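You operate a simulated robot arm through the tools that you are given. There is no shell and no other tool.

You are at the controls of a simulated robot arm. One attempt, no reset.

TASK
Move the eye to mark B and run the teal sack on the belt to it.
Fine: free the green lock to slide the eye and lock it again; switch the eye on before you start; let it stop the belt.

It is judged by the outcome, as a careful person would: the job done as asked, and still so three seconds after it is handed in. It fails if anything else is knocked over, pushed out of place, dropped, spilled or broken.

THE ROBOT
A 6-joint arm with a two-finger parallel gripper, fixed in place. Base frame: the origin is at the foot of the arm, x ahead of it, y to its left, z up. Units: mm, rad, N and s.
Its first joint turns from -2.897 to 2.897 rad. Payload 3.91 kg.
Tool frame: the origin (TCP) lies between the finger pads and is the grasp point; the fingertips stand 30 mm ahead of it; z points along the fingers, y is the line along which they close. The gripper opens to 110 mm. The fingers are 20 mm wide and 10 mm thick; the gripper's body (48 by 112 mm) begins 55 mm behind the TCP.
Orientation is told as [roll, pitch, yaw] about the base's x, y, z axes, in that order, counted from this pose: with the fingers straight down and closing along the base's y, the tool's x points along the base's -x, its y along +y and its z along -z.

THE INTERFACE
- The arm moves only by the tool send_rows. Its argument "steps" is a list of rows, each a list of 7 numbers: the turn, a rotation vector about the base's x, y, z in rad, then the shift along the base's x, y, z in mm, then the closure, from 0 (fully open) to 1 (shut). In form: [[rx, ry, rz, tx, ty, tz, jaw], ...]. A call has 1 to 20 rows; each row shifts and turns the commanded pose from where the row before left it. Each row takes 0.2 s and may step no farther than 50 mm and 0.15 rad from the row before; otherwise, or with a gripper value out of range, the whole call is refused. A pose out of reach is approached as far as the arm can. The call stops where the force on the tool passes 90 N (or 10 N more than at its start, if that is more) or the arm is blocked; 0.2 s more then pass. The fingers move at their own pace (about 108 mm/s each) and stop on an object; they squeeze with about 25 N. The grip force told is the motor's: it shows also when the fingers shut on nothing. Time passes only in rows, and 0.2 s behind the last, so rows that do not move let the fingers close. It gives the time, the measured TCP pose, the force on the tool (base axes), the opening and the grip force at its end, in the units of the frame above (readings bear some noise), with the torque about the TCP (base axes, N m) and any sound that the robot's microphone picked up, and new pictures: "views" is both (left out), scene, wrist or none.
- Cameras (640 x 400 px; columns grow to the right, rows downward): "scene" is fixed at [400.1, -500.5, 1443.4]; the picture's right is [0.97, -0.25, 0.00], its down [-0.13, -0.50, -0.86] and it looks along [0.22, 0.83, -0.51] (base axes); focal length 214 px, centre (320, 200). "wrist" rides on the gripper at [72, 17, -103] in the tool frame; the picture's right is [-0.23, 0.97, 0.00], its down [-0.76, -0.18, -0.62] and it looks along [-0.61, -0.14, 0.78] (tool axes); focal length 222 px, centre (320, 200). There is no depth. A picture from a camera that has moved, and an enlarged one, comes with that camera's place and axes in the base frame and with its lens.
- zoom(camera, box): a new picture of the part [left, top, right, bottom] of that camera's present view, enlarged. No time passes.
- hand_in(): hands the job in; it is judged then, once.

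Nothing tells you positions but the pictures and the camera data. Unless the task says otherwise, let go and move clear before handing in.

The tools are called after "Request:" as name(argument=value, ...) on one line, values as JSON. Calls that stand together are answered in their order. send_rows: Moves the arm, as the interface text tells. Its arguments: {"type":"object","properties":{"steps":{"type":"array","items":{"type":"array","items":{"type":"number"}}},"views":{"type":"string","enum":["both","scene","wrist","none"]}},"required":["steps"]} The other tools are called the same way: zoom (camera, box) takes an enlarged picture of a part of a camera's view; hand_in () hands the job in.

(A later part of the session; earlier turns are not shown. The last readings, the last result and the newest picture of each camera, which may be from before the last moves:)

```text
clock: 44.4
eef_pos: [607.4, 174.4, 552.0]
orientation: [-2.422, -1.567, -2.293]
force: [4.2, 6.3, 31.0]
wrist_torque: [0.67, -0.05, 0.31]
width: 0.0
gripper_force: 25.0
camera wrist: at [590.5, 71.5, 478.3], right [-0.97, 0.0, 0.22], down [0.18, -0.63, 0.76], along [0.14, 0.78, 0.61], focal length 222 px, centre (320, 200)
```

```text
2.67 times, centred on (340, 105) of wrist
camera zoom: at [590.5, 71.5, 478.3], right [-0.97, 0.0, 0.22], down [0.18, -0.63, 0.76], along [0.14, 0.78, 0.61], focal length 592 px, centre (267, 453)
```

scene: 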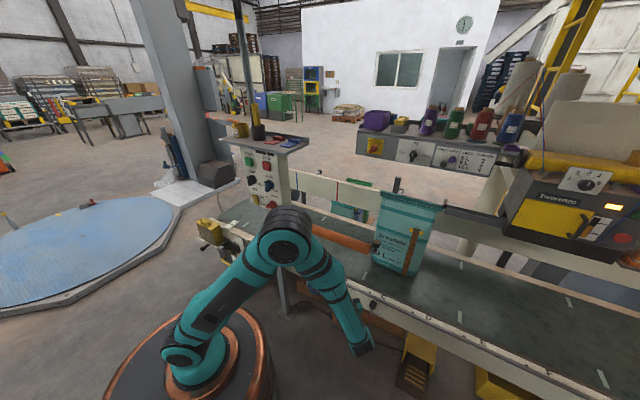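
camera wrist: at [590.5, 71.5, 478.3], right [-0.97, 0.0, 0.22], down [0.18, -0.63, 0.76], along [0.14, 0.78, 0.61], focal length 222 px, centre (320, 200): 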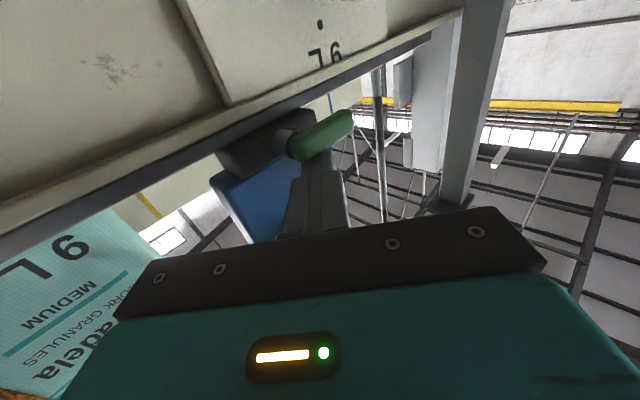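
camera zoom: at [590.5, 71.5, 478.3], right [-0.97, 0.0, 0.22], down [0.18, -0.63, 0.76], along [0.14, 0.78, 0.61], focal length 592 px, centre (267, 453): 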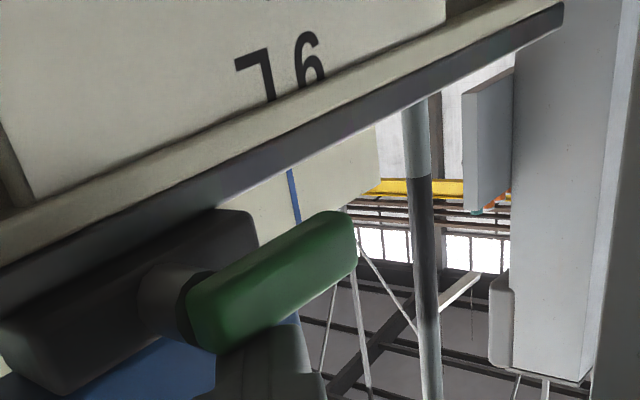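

The lever is back horizontal with the end-stop felt at 31 N, so it's locked again. I'll withdraw and check the eye's position against B.

Request:
send_rows(steps=[[0, 0, 0, 0, 0, 11, 1], [0, 0, 0, 0, -35, 0, 1], [0, 0, 0, 0, -35, 0, 1], [0, 0, 0, 0, -30, 10, 1], [0, 0, 0, 0, 0, 45, 1], [0, 0, 0, -10, 0, 45, 1], [0, 0, 0, -19, 5, 40, 1], [0, 0, 0, -19, 5, 40, 1], [0, 0, 0, -19, 5, 40, 1], [0, 0, 0, -19, 5, 40, 1], [0, 0, 0, -19, 8, 40, 1], [0, 0, 0, -19, 8, 40, 1], [0, 0, 0, -19, 8, 40, 1], [0, 0, 0, -19, 8, 40, 1], [0, 0, 0, -19, 8, 25, 1]], views="both")

Request:
zoom(camera="scene", box=[290, 240, 370, 300])

Request:
zoom(camera="wrist", box=[240, 50, 480, 200])

```text
clock: 47.6
eef_pos: [426.4, 130.6, 1006.6]
orientation: [2.981, -1.568, -1.411]
force: [0.4, 0.4, 0.7]
wrist_torque: [-0.02, 0.0, 0.02]
width: 0.0
gripper_force: 24.7
camera wrist: at [409.1, 29.0, 933.2], right [-0.97, 0.0, 0.23], down [0.18, -0.62, 0.76], along [0.14, 0.78, 0.61], focal length 222 px, centre (320, 200)
```

scene: 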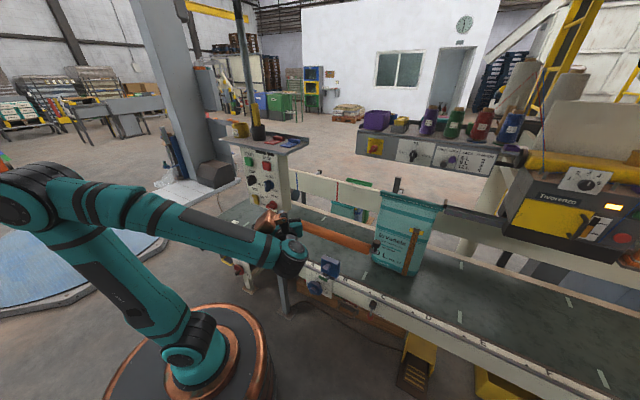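
wrist: 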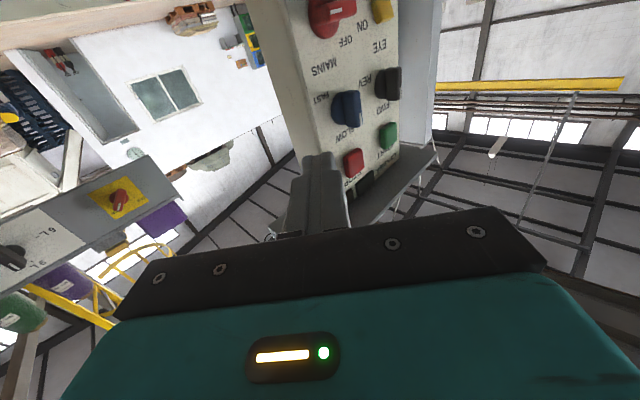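

```text
6.67 times, centred on (330, 270) of scene
camera zoom: at [400.1, -500.5, 1443.4], right [0.97, -0.25, 0.0], down [-0.13, -0.5, -0.86], along [0.22, 0.83, -0.51], focal length 1430 px, centre (253, -267)
```

zoom: 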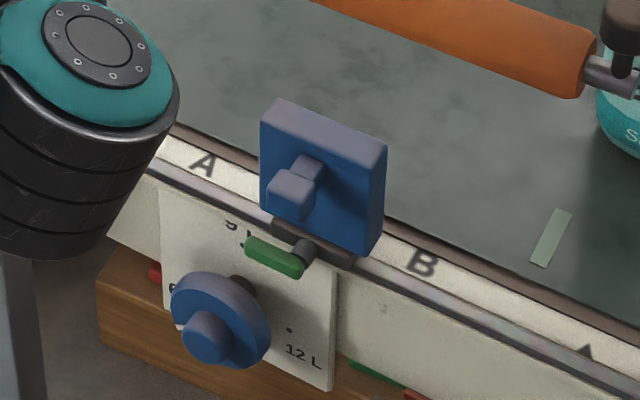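

```text
2.67 times, centred on (360, 125) of wrist
camera zoom: at [409.1, 29.0, 933.2], right [-0.97, 0.0, 0.23], down [0.18, -0.62, 0.76], along [0.14, 0.78, 0.61], focal length 592 px, centre (213, 400)
```

zoom: 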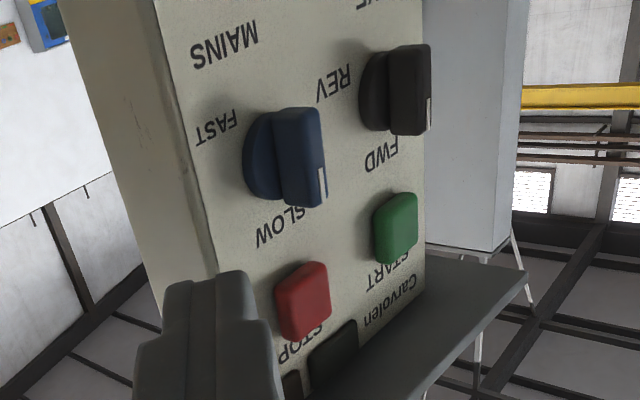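

The projections show that pushing the lever dragged the eye to about s≈294, some 13 mm short of B, so I'll have to redo that part. While I'm here I'll check the panel's state first.

Request:
zoom(camera="wrist", box=[260, 0, 440, 112])

Request:
zoom(camera="scene", box=[310, 250, 350, 280])

Request:
zoom(camera="scene", box=[235, 145, 305, 215])

```text
3.56 times, centred on (350, 56) of wrist
camera zoom: at [409.1, 29.0, 933.2], right [-0.97, 0.0, 0.23], down [0.18, -0.62, 0.76], along [0.14, 0.78, 0.61], focal length 790 px, centre (213, 712)
```

zoom: 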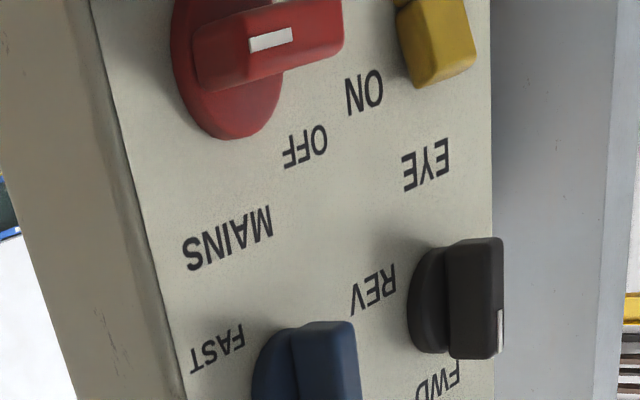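

```text
13.33 times, centred on (330, 265) of scene
camera zoom: at [400.1, -500.5, 1443.4], right [0.97, -0.25, 0.0], down [-0.13, -0.5, -0.86], along [0.22, 0.83, -0.51], focal length 2860 px, centre (187, -667)
```

zoom: 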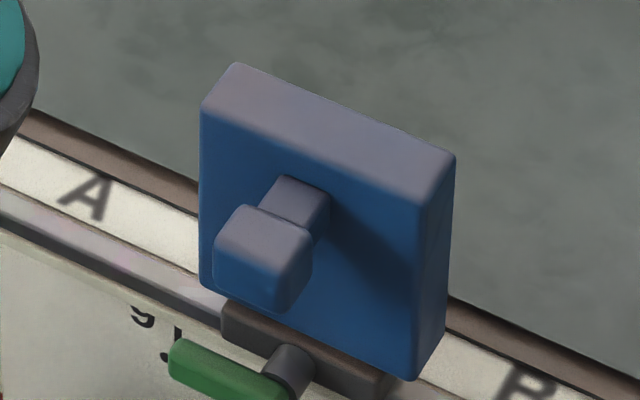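

```text
5.71 times, centred on (270, 180) of scene
camera zoom: at [400.1, -500.5, 1443.4], right [0.97, -0.25, 0.0], down [-0.13, -0.5, -0.86], along [0.22, 0.83, -0.51], focal length 1226 px, centre (606, 314)
```

zoom: 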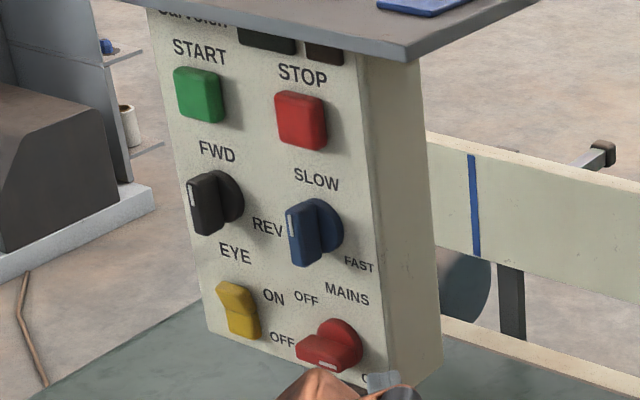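

Request:
send_rows(steps=[[0, 0, -0.13, -15, 0, -40, 1], [0, 0, -0.13, -15, 0, -40, 1], [0, 0, -0.13, -15, 0, -30, 1], [0, 0, -0.13, 0, 0, 0, 1]], views="wrist")

Request:
zoom(camera="wrist", box=[240, 20, 480, 170])

```text
clock: 48.6
eef_pos: [435.4, 122.1, 950.9]
orientation: [0.519, -1.57, 0.533]
force: [0.0, -0.4, -0.2]
wrist_torque: [0.0, 0.01, -0.01]
width: 0.0
gripper_force: 24.8
out of reach, approached as far as the arm can: row 2, 3, 4
camera wrist: at [368.0, 41.0, 878.8], right [-0.85, 0.48, 0.23], down [-0.16, -0.63, 0.76], along [0.51, 0.61, 0.61], focal length 222 px, centre (320, 200)
```

wrist: 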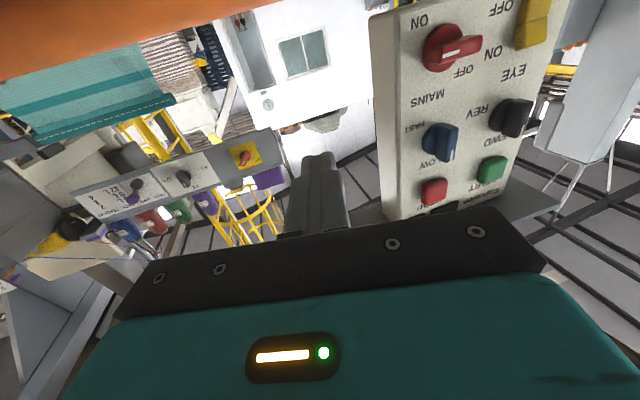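

```text
2.67 times, centred on (360, 95) of wrist
camera zoom: at [368.0, 41.0, 878.8], right [-0.85, 0.48, 0.23], down [-0.16, -0.63, 0.76], along [0.51, 0.61, 0.61], focal length 592 px, centre (213, 480)
```

zoom: 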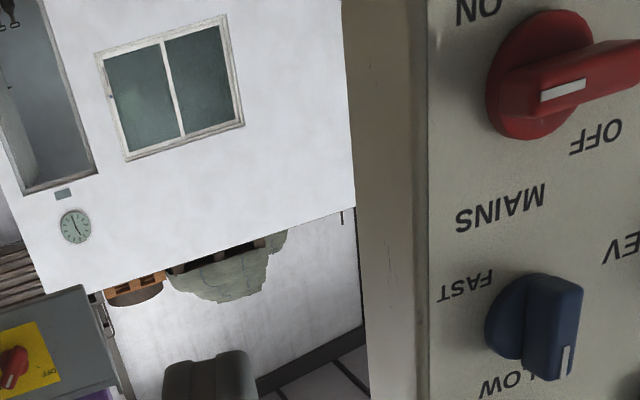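

Request:
zoom(camera="wrist", box=[420, 0, 600, 112])

```text
3.56 times, centred on (510, 56) of wrist
camera zoom: at [368.0, 41.0, 878.8], right [-0.85, 0.48, 0.23], down [-0.16, -0.63, 0.76], along [0.51, 0.61, 0.61], focal length 790 px, centre (-356, 712)
```

zoom: 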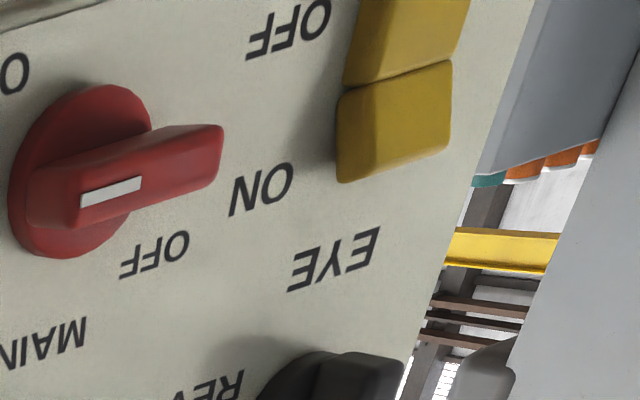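

Request:
zoom(camera="scene", box=[240, 185, 280, 210])

Request:
send_rows(steps=[[0, 0, 0, -10, 0, -30, 1], [0, 0, 0, 0, -40, -20, 1], [0, 0, 0, 0, 0, 0, 1]], views="wrist")

Request:
zoom(camera="wrist", box=[420, 0, 600, 112])

```text
16.00 times, centred on (260, 198) of scene
camera zoom: at [400.1, -500.5, 1443.4], right [0.97, -0.25, 0.0], down [-0.13, -0.5, -0.86], along [0.22, 0.83, -0.51], focal length 3432 px, centre (1280, 240)
```

zoom: 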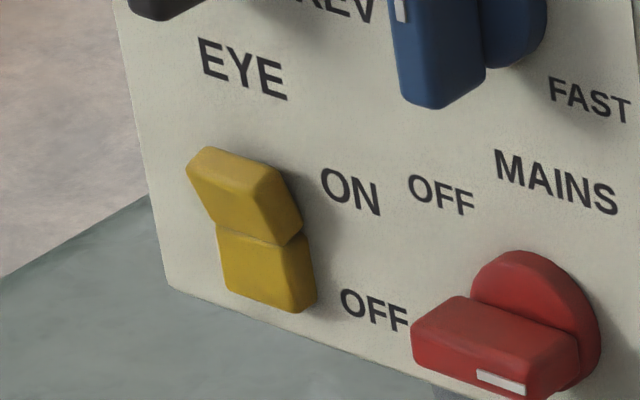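

```text
clock: 49.4
eef_pos: [447.7, 76.7, 925.2]
orientation: [-1.092, -1.57, 2.146]
force: [0.2, 0.0, 0.8]
wrist_torque: [0.01, 0.03, -0.02]
width: 0.1
gripper_force: 25.0
out of reach, approached as far as the arm can: row 1, 2
camera wrist: at [382.0, -4.9, 853.4], right [-0.85, 0.48, 0.23], down [-0.15, -0.63, 0.76], along [0.51, 0.61, 0.61], focal length 222 px, centre (320, 200)
```

wrist: 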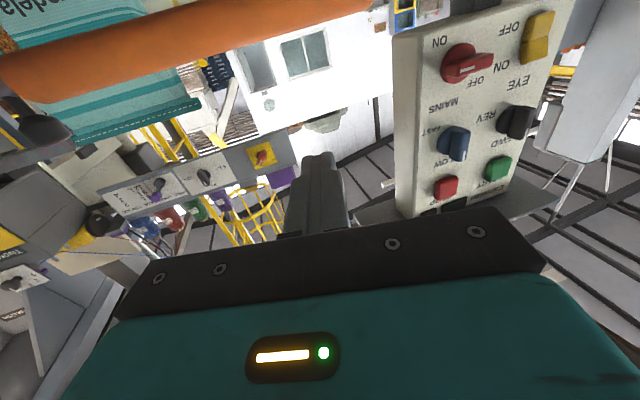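

```text
3.56 times, centred on (510, 56) of wrist
camera zoom: at [382.0, -4.9, 853.4], right [-0.85, 0.48, 0.23], down [-0.15, -0.63, 0.76], along [0.51, 0.61, 0.61], focal length 790 px, centre (-356, 712)
```

zoom: 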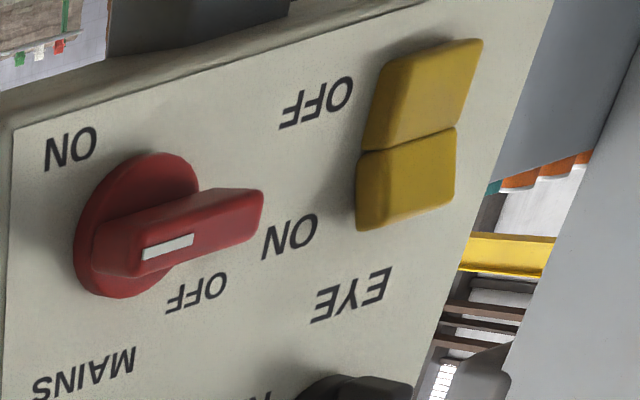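

MAINS is on, speed is SLOW and direction is FWD. The EYE rocker's ON half stands out, so it's off. Before choosing a direction I'll look for any arrow that shows which way FWD runs.

Request:
zoom(camera="scene", box=[400, 180, 560, 280])

Request:
zoom(camera="scene", box=[190, 200, 270, 250])

Request:
zoom(camera="scene", box=[280, 170, 400, 245])

Request:
zoom(camera="scene", box=[520, 240, 640, 400])

Request:
zoom(camera="scene", box=[300, 270, 460, 370])

Request:
zoom(camera="wrist", box=[400, 120, 560, 220])

```text
4.00 times, centred on (480, 230) of scene
camera zoom: at [400.1, -500.5, 1443.4], right [0.97, -0.25, 0.0], down [-0.13, -0.5, -0.86], along [0.22, 0.83, -0.51], focal length 858 px, centre (-320, 80)
```

zoom: 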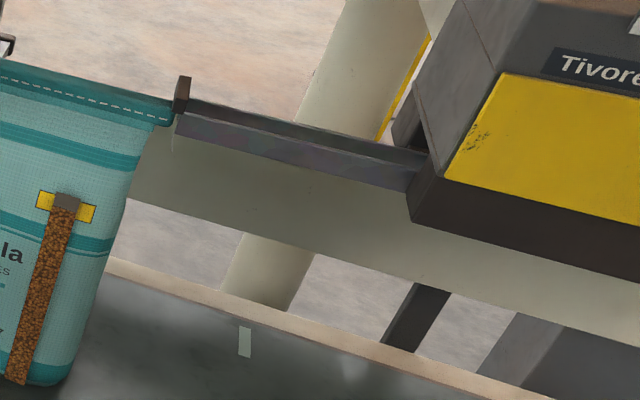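

```text
8.00 times, centred on (230, 225) of scene
camera zoom: at [400.1, -500.5, 1443.4], right [0.97, -0.25, 0.0], down [-0.13, -0.5, -0.86], along [0.22, 0.83, -0.51], focal length 1716 px, centre (1040, 0)
```

zoom: 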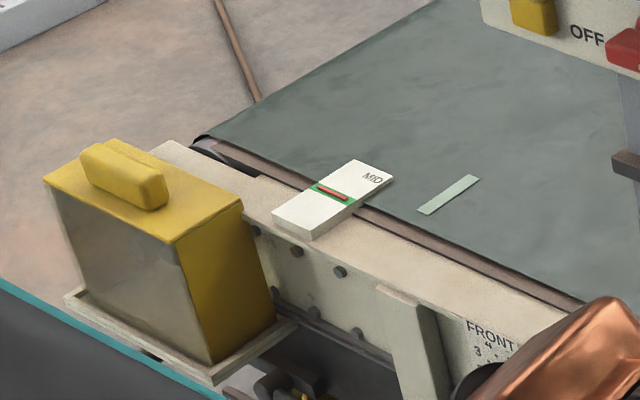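

```text
5.33 times, centred on (340, 208) of scene
camera zoom: at [400.1, -500.5, 1443.4], right [0.97, -0.25, 0.0], down [-0.13, -0.5, -0.86], along [0.22, 0.83, -0.51], focal length 1144 px, centre (213, 160)
```

zoom: 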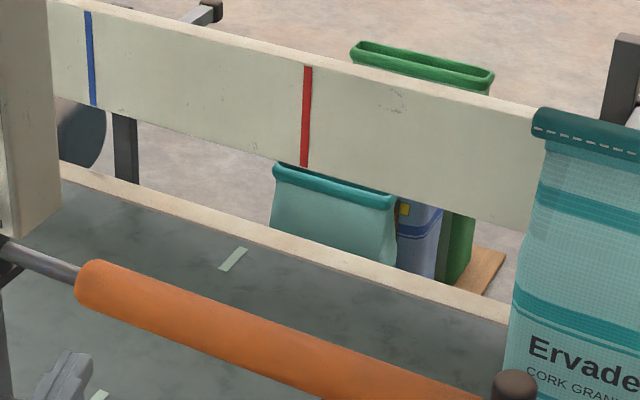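

```text
2.50 times, centred on (580, 320) of scene
camera zoom: at [400.1, -500.5, 1443.4], right [0.97, -0.25, 0.0], down [-0.13, -0.5, -0.86], along [0.22, 0.83, -0.51], focal length 536 px, centre (-330, -100)
```

zoom: 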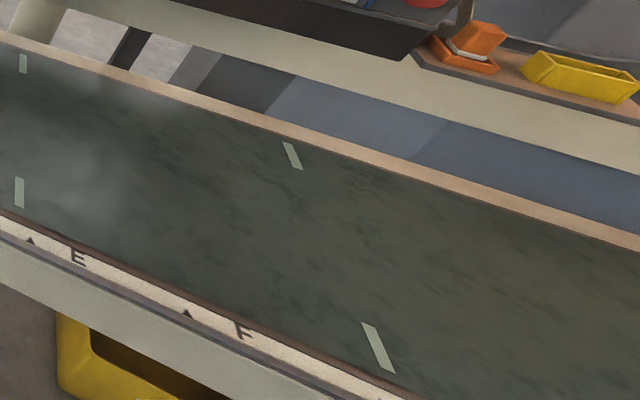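

```text
4.00 times, centred on (380, 320) of scene
camera zoom: at [400.1, -500.5, 1443.4], right [0.97, -0.25, 0.0], down [-0.13, -0.5, -0.86], along [0.22, 0.83, -0.51], focal length 858 px, centre (80, -280)
```

zoom: 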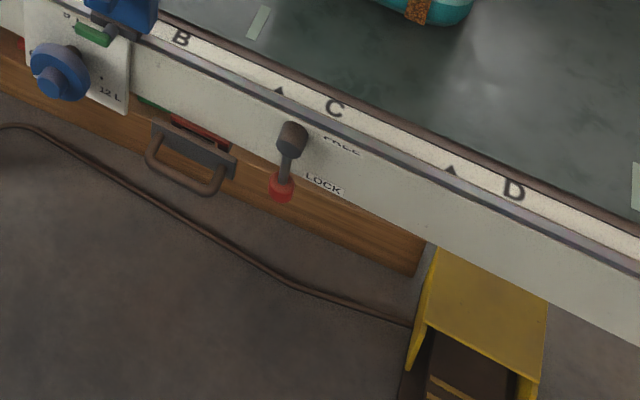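

```text
4.00 times, centred on (480, 170) of wrist
camera zoom: at [382.0, -4.9, 853.4], right [-0.85, 0.48, 0.23], down [-0.15, -0.63, 0.76], along [0.51, 0.61, 0.61], focal length 888 px, centre (-320, 320)
```

zoom: 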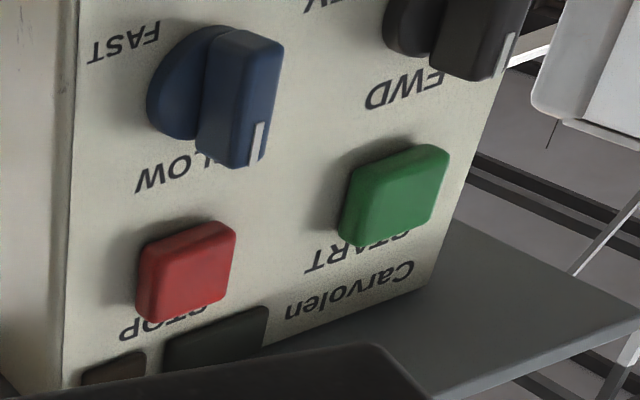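

I can't find any arrow; I'll find out with a slow start, ready to stop. First I'll come up to the panel with the tool tilted slightly down to press the EYE rocker's ON half (s≈-63, n≈524, z≈945).

Request:
send_rows(steps=[[-0.113, 0.065, 0, 0, 0, 35, 1], [-0.113, 0.065, 0, 0, 0, 35, 1], [-0.113, 0.065, 0, 0, 10, 35, 1], [-0.113, 0.065, 0, 0, 20, 35, 1], [0, 0, 0, 0, 0, 0, 1]], views="wrist")

```text
clock: 50.6
eef_pos: [448.0, 106.7, 1066.0]
orientation: [0.001, -1.05, 1.051]
force: [-0.3, -0.2, 0.4]
wrist_torque: [0.01, 0.0, 0.0]
width: 0.0
gripper_force: 25.2
camera wrist: at [370.9, 6.4, 1054.9], right [-0.79, 0.58, 0.2], down [0.07, -0.23, 0.97], along [0.61, 0.78, 0.14], focal length 222 px, centre (320, 200)
```

wrist: 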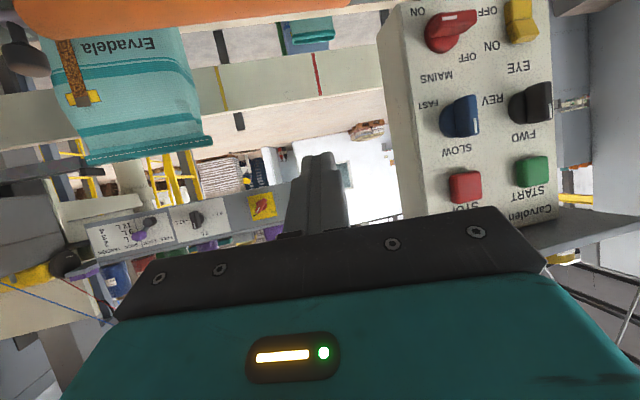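

Request:
send_rows(steps=[[0, 0, 0, -23.9, 34.4, -9.7, 1], [0, 0, 0, -23.9, 34.4, -9.7, 1], [0, 0, 0, -23.9, 34.4, -9.7, 1], [0, 0, 0, -23.9, 34.4, -9.7, 1], [0, 0, 0, -23.9, 34.4, -9.7, 1], [0, 0, 0, -23.9, 34.4, -9.7, 1]], views="both")

```text
clock: 52.0
eef_pos: [302.4, 314.8, 1008.7]
orientation: [0.001, -1.05, 1.05]
force: [0.5, 0.7, 0.2]
wrist_torque: [-0.04, -0.03, 0.01]
width: 0.1
gripper_force: 24.9
camera wrist: at [224.5, 213.5, 998.1], right [-0.79, 0.58, 0.2], down [0.07, -0.23, 0.97], along [0.61, 0.78, 0.14], focal length 222 px, centre (320, 200)
```

scene: 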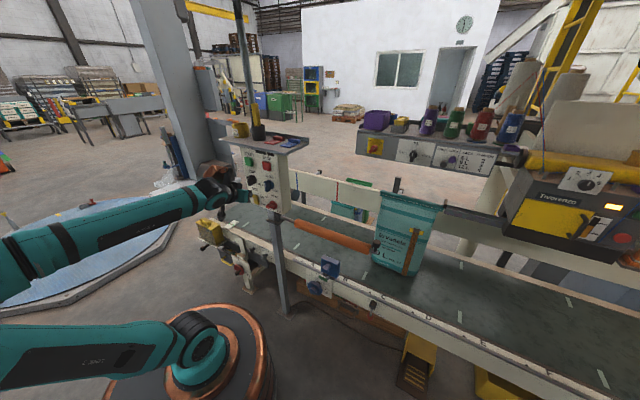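
wrist: 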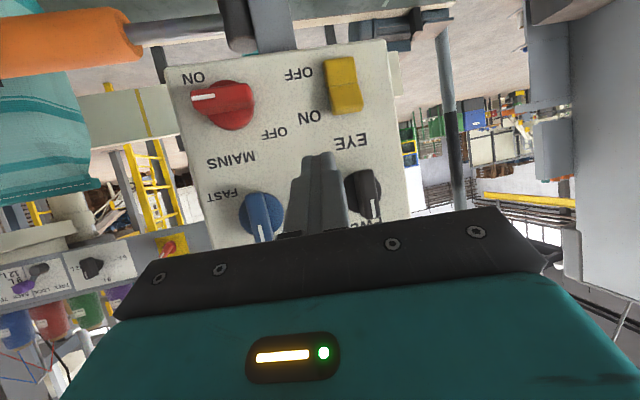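

Request:
send_rows(steps=[[0, 0, 0, 0.3, 22.6, -17, 1], [0, 0, 0, 0.3, 22.6, -17, 1], [0, 0, 0, 0.2, 20, -16, 1], [0, 0, 0, 0, 0, 0, 1]], views="wrist")

Request:
zoom(camera="wrist", box=[220, 60, 460, 210])

```text
clock: 53.0
eef_pos: [304.1, 378.5, 960.0]
orientation: [0.0, -1.054, 1.051]
force: [0.8, -11.1, 11.7]
wrist_torque: [0.19, -0.28, -0.21]
width: 0.0
gripper_force: 25.0
camera wrist: at [225.8, 278.4, 948.0], right [-0.79, 0.58, 0.2], down [0.07, -0.23, 0.97], along [0.61, 0.78, 0.14], focal length 222 px, centre (320, 200)
```

wrist: 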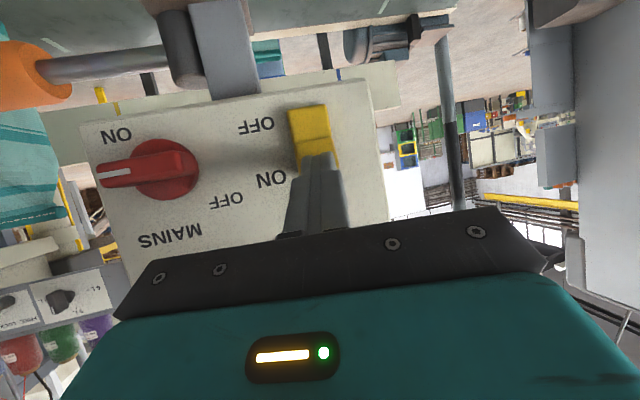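

```text
2.67 times, centred on (340, 135) of wrist
camera zoom: at [225.8, 278.4, 948.0], right [-0.79, 0.58, 0.2], down [0.07, -0.23, 0.97], along [0.61, 0.78, 0.14], focal length 592 px, centre (267, 373)
```

zoom: 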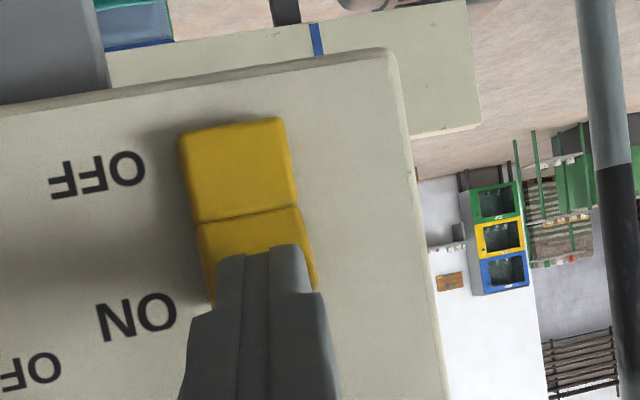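

Request:
send_rows(steps=[[0, 0, 0, 2.5, 2.5, 0, 1], [0, 0, 0, 2.5, 2.5, 0, 1], [0, 0, 0, 0, 0, 0, 1]], views="wrist")

Request:
zoom(camera="wrist", box=[220, 60, 460, 210])

```text
clock: 53.8
eef_pos: [308.4, 382.4, 958.2]
orientation: [0.001, -1.051, 1.052]
force: [-22.7, -18.2, 23.3]
wrist_torque: [0.39, -0.31, 0.1]
width: 0.1
gripper_force: 25.4
camera wrist: at [230.4, 282.5, 947.5], right [-0.79, 0.58, 0.2], down [0.07, -0.23, 0.97], along [0.61, 0.78, 0.14], focal length 222 px, centre (320, 200)
```

wrist: 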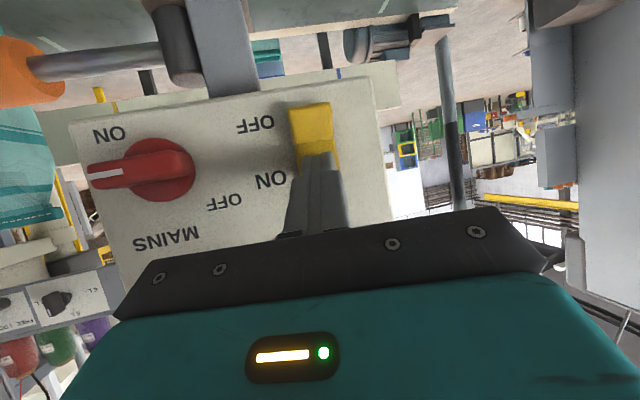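

```text
2.67 times, centred on (340, 135) of wrist
camera zoom: at [230.4, 282.5, 947.5], right [-0.79, 0.58, 0.2], down [0.07, -0.23, 0.97], along [0.61, 0.78, 0.14], focal length 592 px, centre (267, 373)
```

zoom: 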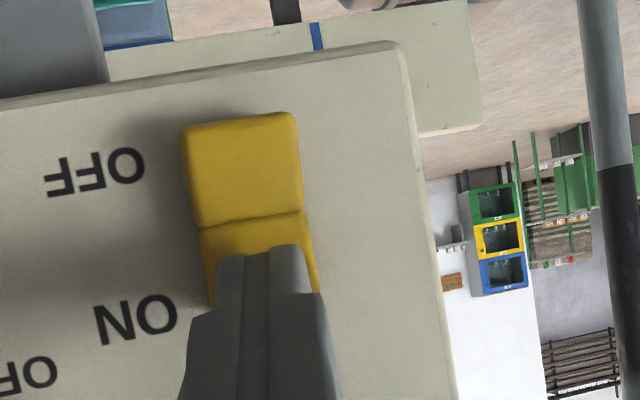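

Request:
send_rows(steps=[[0, 0, 0, -10, -12, 4, 1], [0, 0, 0, -15, -20, 12, 1], [0, 0, 0, -5, -25, 25, 1], [0, 0, 0, 0, -22, 25, 1]], views="both")

Request:
zoom(camera="wrist", box=[240, 0, 480, 150])

Request:
zoom(camera="scene", box=[240, 185, 280, 210])

```text
clock: 54.8
eef_pos: [280.6, 302.7, 1023.4]
orientation: [0.003, -1.049, 1.05]
force: [0.6, 0.3, 0.7]
wrist_torque: [0.02, 0.04, 0.04]
width: 0.4
gripper_force: 24.6
camera wrist: at [203.1, 203.1, 1012.1], right [-0.79, 0.58, 0.2], down [0.07, -0.23, 0.97], along [0.61, 0.78, 0.14], focal length 222 px, centre (320, 200)
```

scene: 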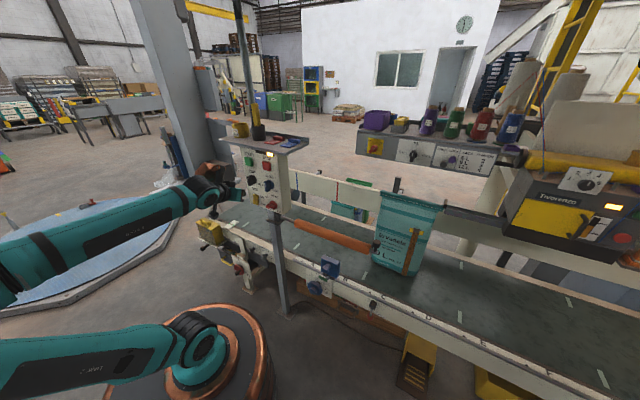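
wrist: 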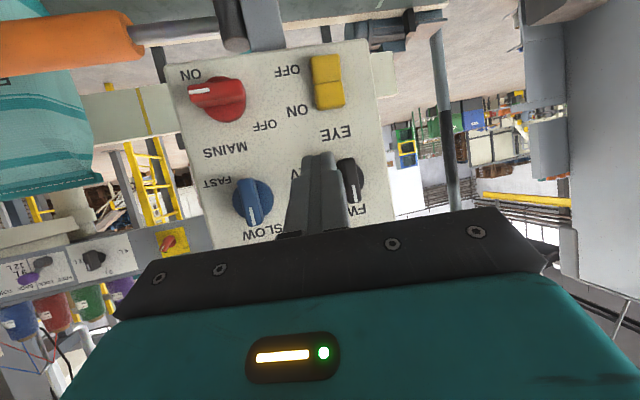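

```text
2.67 times, centred on (360, 75) of wrist
camera zoom: at [203.1, 203.1, 1012.1], right [-0.79, 0.58, 0.2], down [0.07, -0.23, 0.97], along [0.61, 0.78, 0.14], focal length 592 px, centre (213, 533)
```

zoom: 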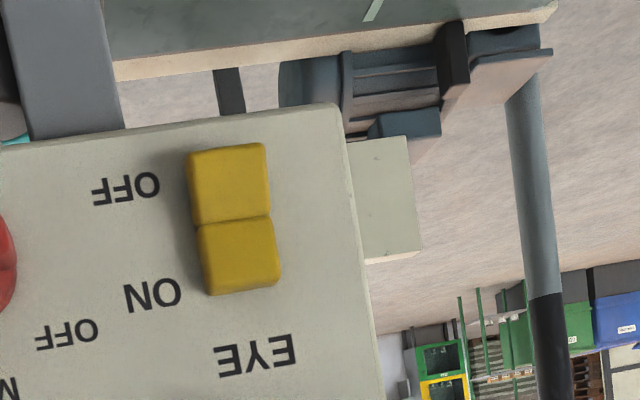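

```text
16.00 times, centred on (260, 198) of scene
camera zoom: at [400.1, -500.5, 1443.4], right [0.97, -0.25, 0.0], down [-0.13, -0.5, -0.86], along [0.22, 0.83, -0.51], focal length 3432 px, centre (1280, 240)
```

zoom: 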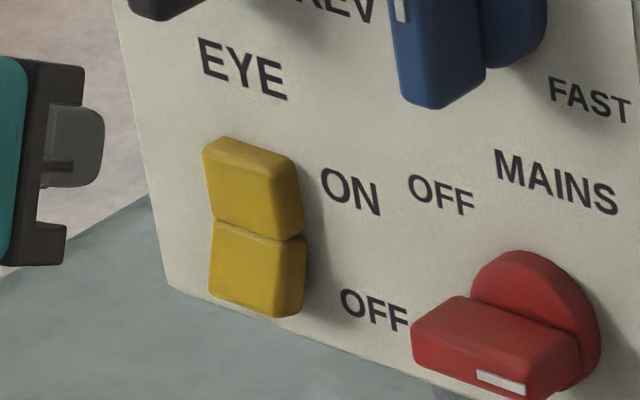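

Request:
zoom(camera="scene", box=[240, 140, 300, 180])

```text
10.00 times, centred on (270, 160) of scene
camera zoom: at [400.1, -500.5, 1443.4], right [0.97, -0.25, 0.0], down [-0.13, -0.5, -0.86], along [0.22, 0.83, -0.51], focal length 2145 px, centre (820, 600)
```

zoom: 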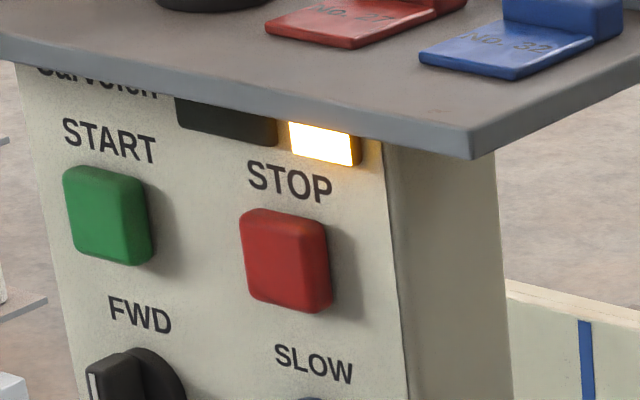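

The lamp lit up, so mains and the eye are on. Now I'll go back to the rail and correct the eye's position, raising the lock only partly this time so it can be pressed straight down without dragging the eye.

Request:
send_rows(steps=[[0, 0, 0, 27.9, -32.6, 7, 1], [0, 0, 0, 27.9, -32.6, 7, 1], [0, 0, 0, 27.9, -32.6, 7, 1], [0, 0, 0, 27.9, -32.6, 7, 1], [0, 0, 0, 27.9, -32.6, 7, 1], [0, 0, 0, 27.9, -32.6, 7, 1], [0.113, -0.065, 0, 19, -6, -33, 1], [0.113, -0.065, 0, 19, -6, -33, 1], [0.113, -0.065, 0, 19, -6, -33, 1], [0.113, -0.065, 0, 19, -6, -33, 1], [0, 0, 0.13, 19, -6, -33, 1], [0, 0, 0.13, 19, -6, -33, 1], [0, 0, 0.13, 19, -6, -33, 1], [0, 0, 0.13, 19, -6, -33, 1]], views="both")

```text
clock: 57.8
eef_pos: [598.1, 58.5, 802.0]
orientation: [-2.344, -1.568, -2.368]
force: [-0.7, 0.4, 0.0]
wrist_torque: [-0.05, -0.03, -0.06]
width: 0.0
gripper_force: 25.3
camera wrist: at [581.3, -43.7, 730.0], right [-0.97, 0.0, 0.23], down [0.18, -0.62, 0.76], along [0.14, 0.78, 0.61], focal length 222 px, centre (320, 200)
```

scene: 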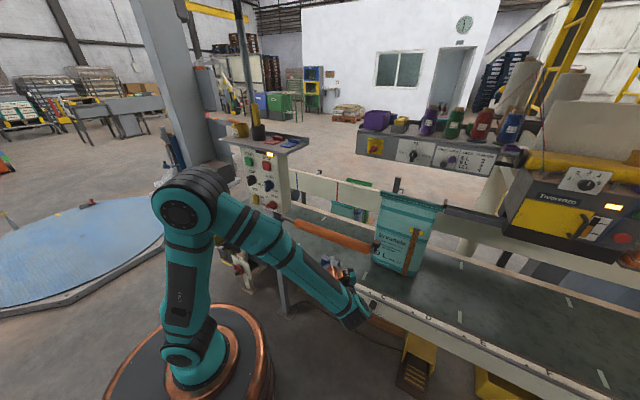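
wrist: 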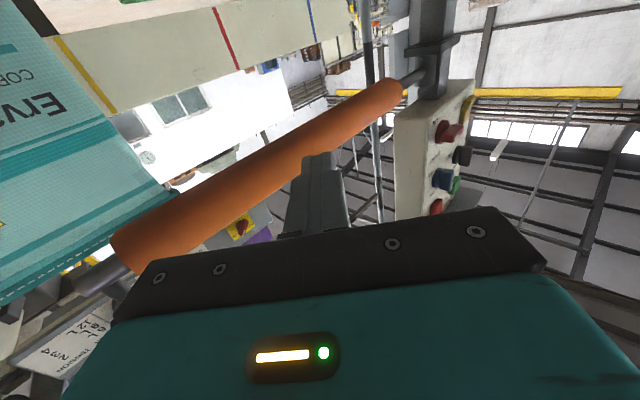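

Request:
send_rows(steps=[[0, 0, 0, 2, 0, -45, 1], [0, 0, 0, 0, 0, -48, 1], [0, 0, 0, 0, 0, -48, 1], [0, 0, 0, 0, 0, -48, 1], [0, 0, 0, 0, 0, -48, 1], [0, 0, 0, 0, 0, -48, 1], [0, 0, 0, 0, 0, -10, 1]], views="both")

Request:
zoom(camera="wrist", box=[220, 30, 460, 180])

```text
clock: 59.4
eef_pos: [599.4, 61.3, 506.9]
orientation: [-3.033, -1.569, -1.68]
force: [-0.7, -0.1, -1.3]
wrist_torque: [0.01, -0.03, 0.0]
width: 0.2
gripper_force: 25.3
camera wrist: at [581.2, -42.3, 434.7], right [-0.97, 0.0, 0.23], down [0.18, -0.62, 0.76], along [0.14, 0.78, 0.61], focal length 222 px, centre (320, 200)
```

scene: 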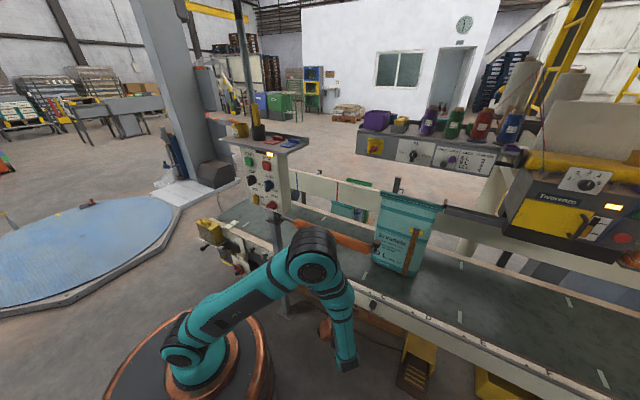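
wrist: 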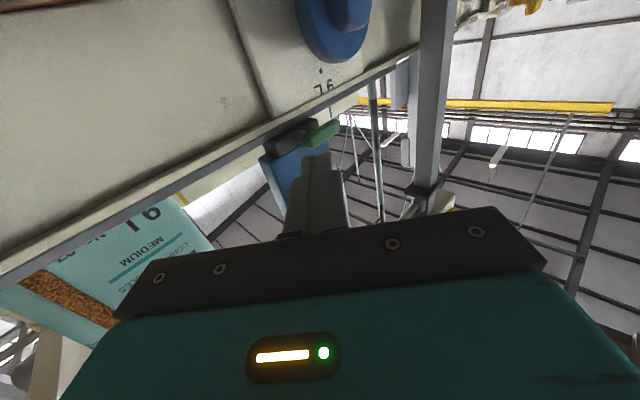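

```text
2.67 times, centred on (340, 105) of wrist
camera zoom: at [581.2, -42.3, 434.7], right [-0.97, 0.0, 0.23], down [0.18, -0.62, 0.76], along [0.14, 0.78, 0.61], focal length 592 px, centre (267, 453)
```

zoom: 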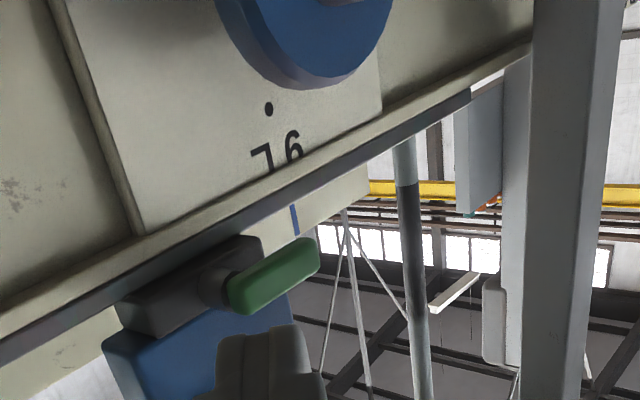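

Request:
send_rows(steps=[[0, 0, 0, -4.5, 34, 0, 1], [0, 0, 0, -4.5, 34, 0, 1], [0, 0, 0, -4.5, 34, 0, 1], [0, 0, 0, -4.5, 34, 0, 1], [0, 0, 0, 0, 0, 0, 1]], views="both")

Request:
zoom(camera="wrist", box=[220, 50, 460, 200])

Request:
zoom(camera="scene", box=[300, 245, 360, 290])

```text
clock: 60.3
eef_pos: [594.6, 164.8, 520.6]
orientation: [1.68, -1.562, -0.11]
force: [-15.0, -31.5, 2.7]
wrist_torque: [0.31, -0.05, 0.15]
width: 0.1
gripper_force: 25.0
out of reach, approached as far as the arm can: row 1, 2, 3, 4
stopped in row 4: the force on the tool passed its limit at 124 N (the readings are from after the stop); the commanded pose is now the measured one
camera wrist: at [577.0, 62.0, 448.0], right [-0.97, 0.0, 0.24], down [0.18, -0.62, 0.76], along [0.15, 0.78, 0.61], focal length 222 px, centre (320, 200)
```

scene: 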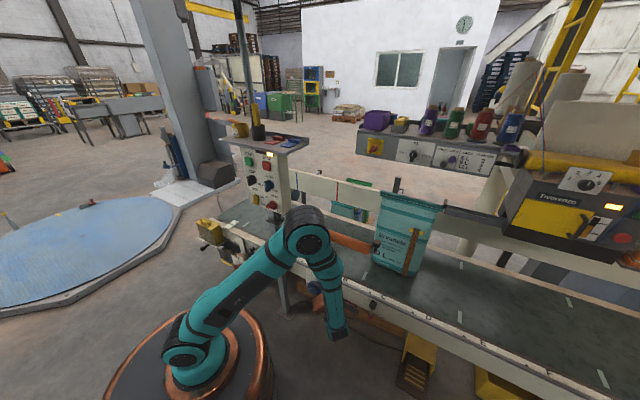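
wrist: 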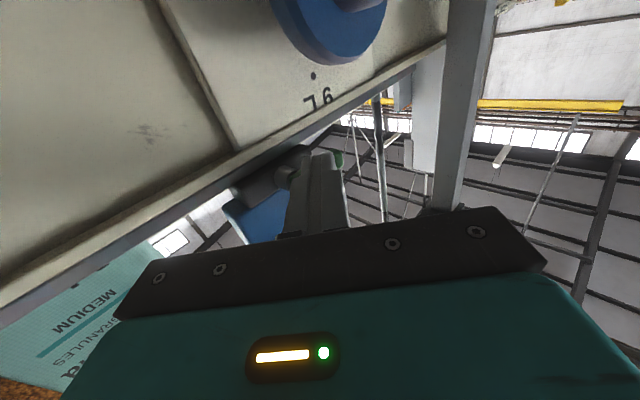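

```text
2.67 times, centred on (340, 125) of wrist
camera zoom: at [577.0, 62.0, 448.0], right [-0.97, 0.0, 0.24], down [0.18, -0.62, 0.76], along [0.15, 0.78, 0.61], focal length 592 px, centre (267, 400)
```

zoom: 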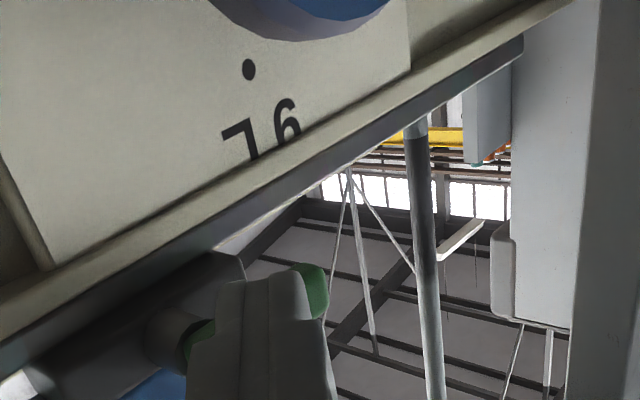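

```text
8.89 times, centred on (330, 268) of scene
camera zoom: at [400.1, -500.5, 1443.4], right [0.97, -0.25, 0.0], down [-0.13, -0.5, -0.86], along [0.22, 0.83, -0.51], focal length 1906 px, centre (231, -400)
```

zoom: 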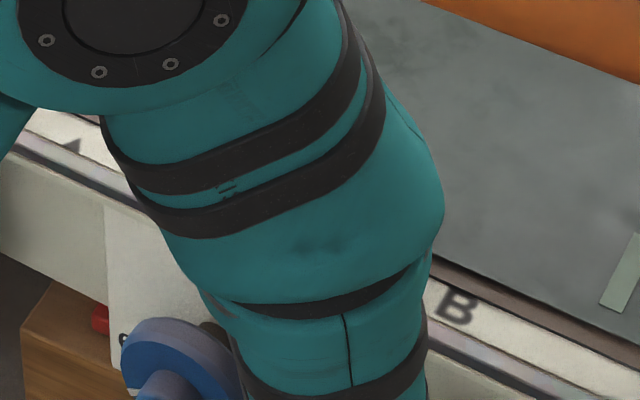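

The arm ran out of fold at this low height and pressed the front of the lever. I'll back away and check that nothing has been disturbed.

Request:
send_rows(steps=[[0, 0, 0, 1, -25, 0, 1], [0, 0, 0, 2, -40, 5, 1], [0, 0, 0, 2, -40, 5, 1], [0, 0, 0, 0, 0, 0, 1]], views="wrist")

Request:
zoom(camera="wrist", box=[220, 30, 460, 180])

```text
clock: 61.3
eef_pos: [602.6, 61.6, 530.0]
orientation: [1.569, -1.562, 0.001]
force: [0.1, 1.2, 0.9]
wrist_torque: [-0.02, -0.01, 0.01]
width: 0.0
gripper_force: 24.7
camera wrist: at [584.8, -41.8, 457.7], right [-0.97, 0.0, 0.23], down [0.18, -0.62, 0.76], along [0.15, 0.78, 0.61], focal length 222 px, centre (320, 200)
```

wrist: 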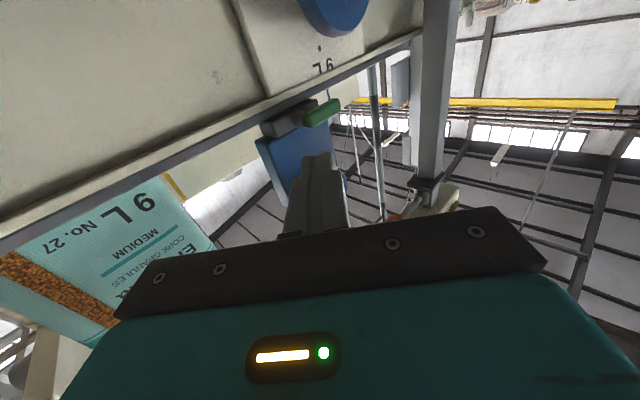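

```text
2.67 times, centred on (340, 105) of wrist
camera zoom: at [584.8, -41.8, 457.7], right [-0.97, 0.0, 0.23], down [0.18, -0.62, 0.76], along [0.15, 0.78, 0.61], focal length 592 px, centre (267, 453)
```

zoom: 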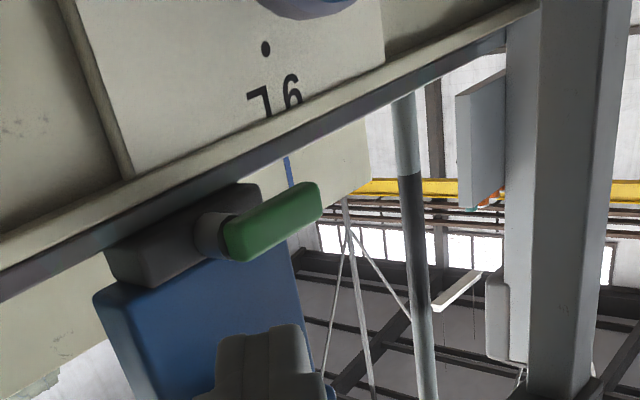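

Request:
send_rows(steps=[[-0.131, 0, 0, -5, 2, 10, 1], [-0.131, 0, 0, -5, 2, 10, 1], [-0.131, 0, 0, -5, 5, 10, 1], [-0.131, 0, 0, -5, 5, 10, 1], [-0.131, 0, 0, -5, 5, 10, 1], [-0.13, 0, 0, -5, 5, 10, 1], [0, 0, -0.131, -5.5, 15, 2, 1], [0, 0, -0.131, -5.5, 15, 2, 1], [0, 0, -0.131, -5.5, 15, 2, 1], [0, 0, -0.131, -5.5, 15, 2, 1], [0, 0, -0.131, -5.5, 15, 2, 1], [0, 0, -0.13, -5.5, 14, 2, 1], [0, 0, 0, 0, 0, 0, 1]], views="both")

Request:
zoom(camera="wrist", box=[200, 0, 440, 150])

```text
clock: 64.1
eef_pos: [557.3, 178.6, 607.4]
orientation: [0.01, -0.783, 0.773]
force: [0.2, 0.0, 0.2]
wrist_torque: [-0.01, 0.05, -0.03]
width: 0.3
gripper_force: 25.0
out of reach, approached as far as the arm can: row 11, 12
camera wrist: at [456.3, 103.2, 630.0], right [-0.57, 0.81, 0.17], down [0.2, -0.06, 0.98], along [0.8, 0.59, -0.13], focal length 222 px, centre (320, 200)
```

scene: 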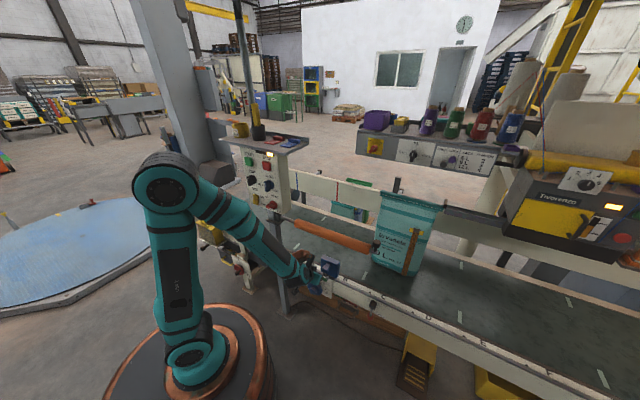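
wrist: 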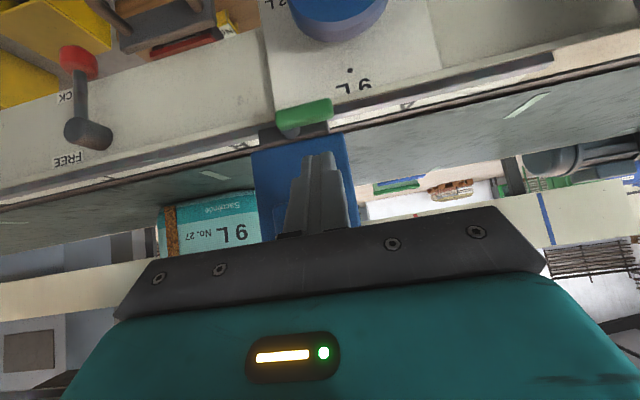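

```text
2.67 times, centred on (320, 75) of wrist
camera zoom: at [456.3, 103.2, 630.0], right [-0.57, 0.81, 0.17], down [0.2, -0.06, 0.98], along [0.8, 0.59, -0.13], focal length 592 px, centre (320, 533)
```

zoom: 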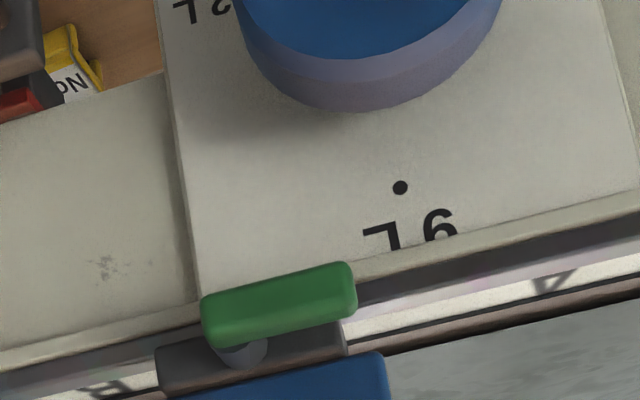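

Working that low with this tilt is at the arm's folding limit. I'll go to a +y heading tilted about 25° down, which should reach under the lever tip.

Request:
send_rows(steps=[[0, 0, 0.131, 10, -20, 0, 1], [0, 0, 0.131, 10, -20, 0, 1], [0, 0, 0.131, 10, -20, 0, 1], [0, 0, 0.131, 8, -20, 0, 1], [0, 0, 0.131, 4, -20, 0, 1], [0, 0, 0.14, 0, -18, 0, 1], [0.116, 0, 0, 0, 0, -30, 1], [0.116, 0, 0, 0, 0, -30, 1], [0.117, 0, 0, 0, 0, -30, 1], [0, 0, 0, 0, 0, 0, 1]], views="none")

```text
clock: 66.3
eef_pos: [596.6, 58.8, 517.8]
orientation: [0.01, -1.134, 1.569]
force: [0.3, 0.4, -0.7]
wrist_torque: [0.0, 0.01, -0.01]
width: 0.2
gripper_force: 24.7
```

Request:
send_rows(steps=[[0, 0, 0, -3, 30, -8, 1], [0, 0, 0, -4, 35, 0, 1], [0, 0, 0, -4, 35, 0, 1]], views="wrist")

Request:
zoom(camera="wrist", box=[220, 30, 460, 180])

```text
clock: 67.1
eef_pos: [587.5, 158.1, 507.7]
orientation: [0.011, -1.135, 1.567]
force: [-0.2, 0.1, -0.5]
wrist_torque: [-0.01, 0.0, -0.02]
width: 0.0
gripper_force: 25.2
camera wrist: at [569.5, 35.0, 485.5], right [-0.97, 0.09, 0.21], down [0.18, -0.24, 0.95], along [0.14, 0.97, 0.22], focal length 222 px, centre (320, 200)
```

wrist: 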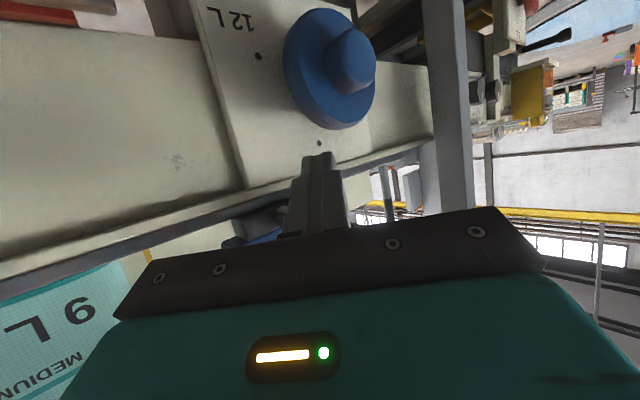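

```text
2.67 times, centred on (340, 105) of wrist
camera zoom: at [569.5, 35.0, 485.5], right [-0.97, 0.09, 0.21], down [0.18, -0.24, 0.95], along [0.14, 0.97, 0.22], focal length 592 px, centre (267, 453)
```

zoom: 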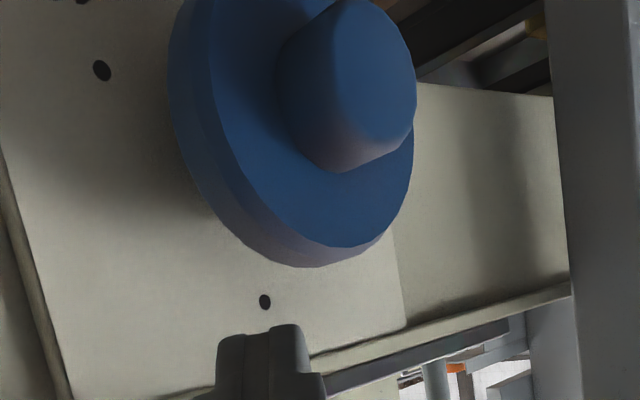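

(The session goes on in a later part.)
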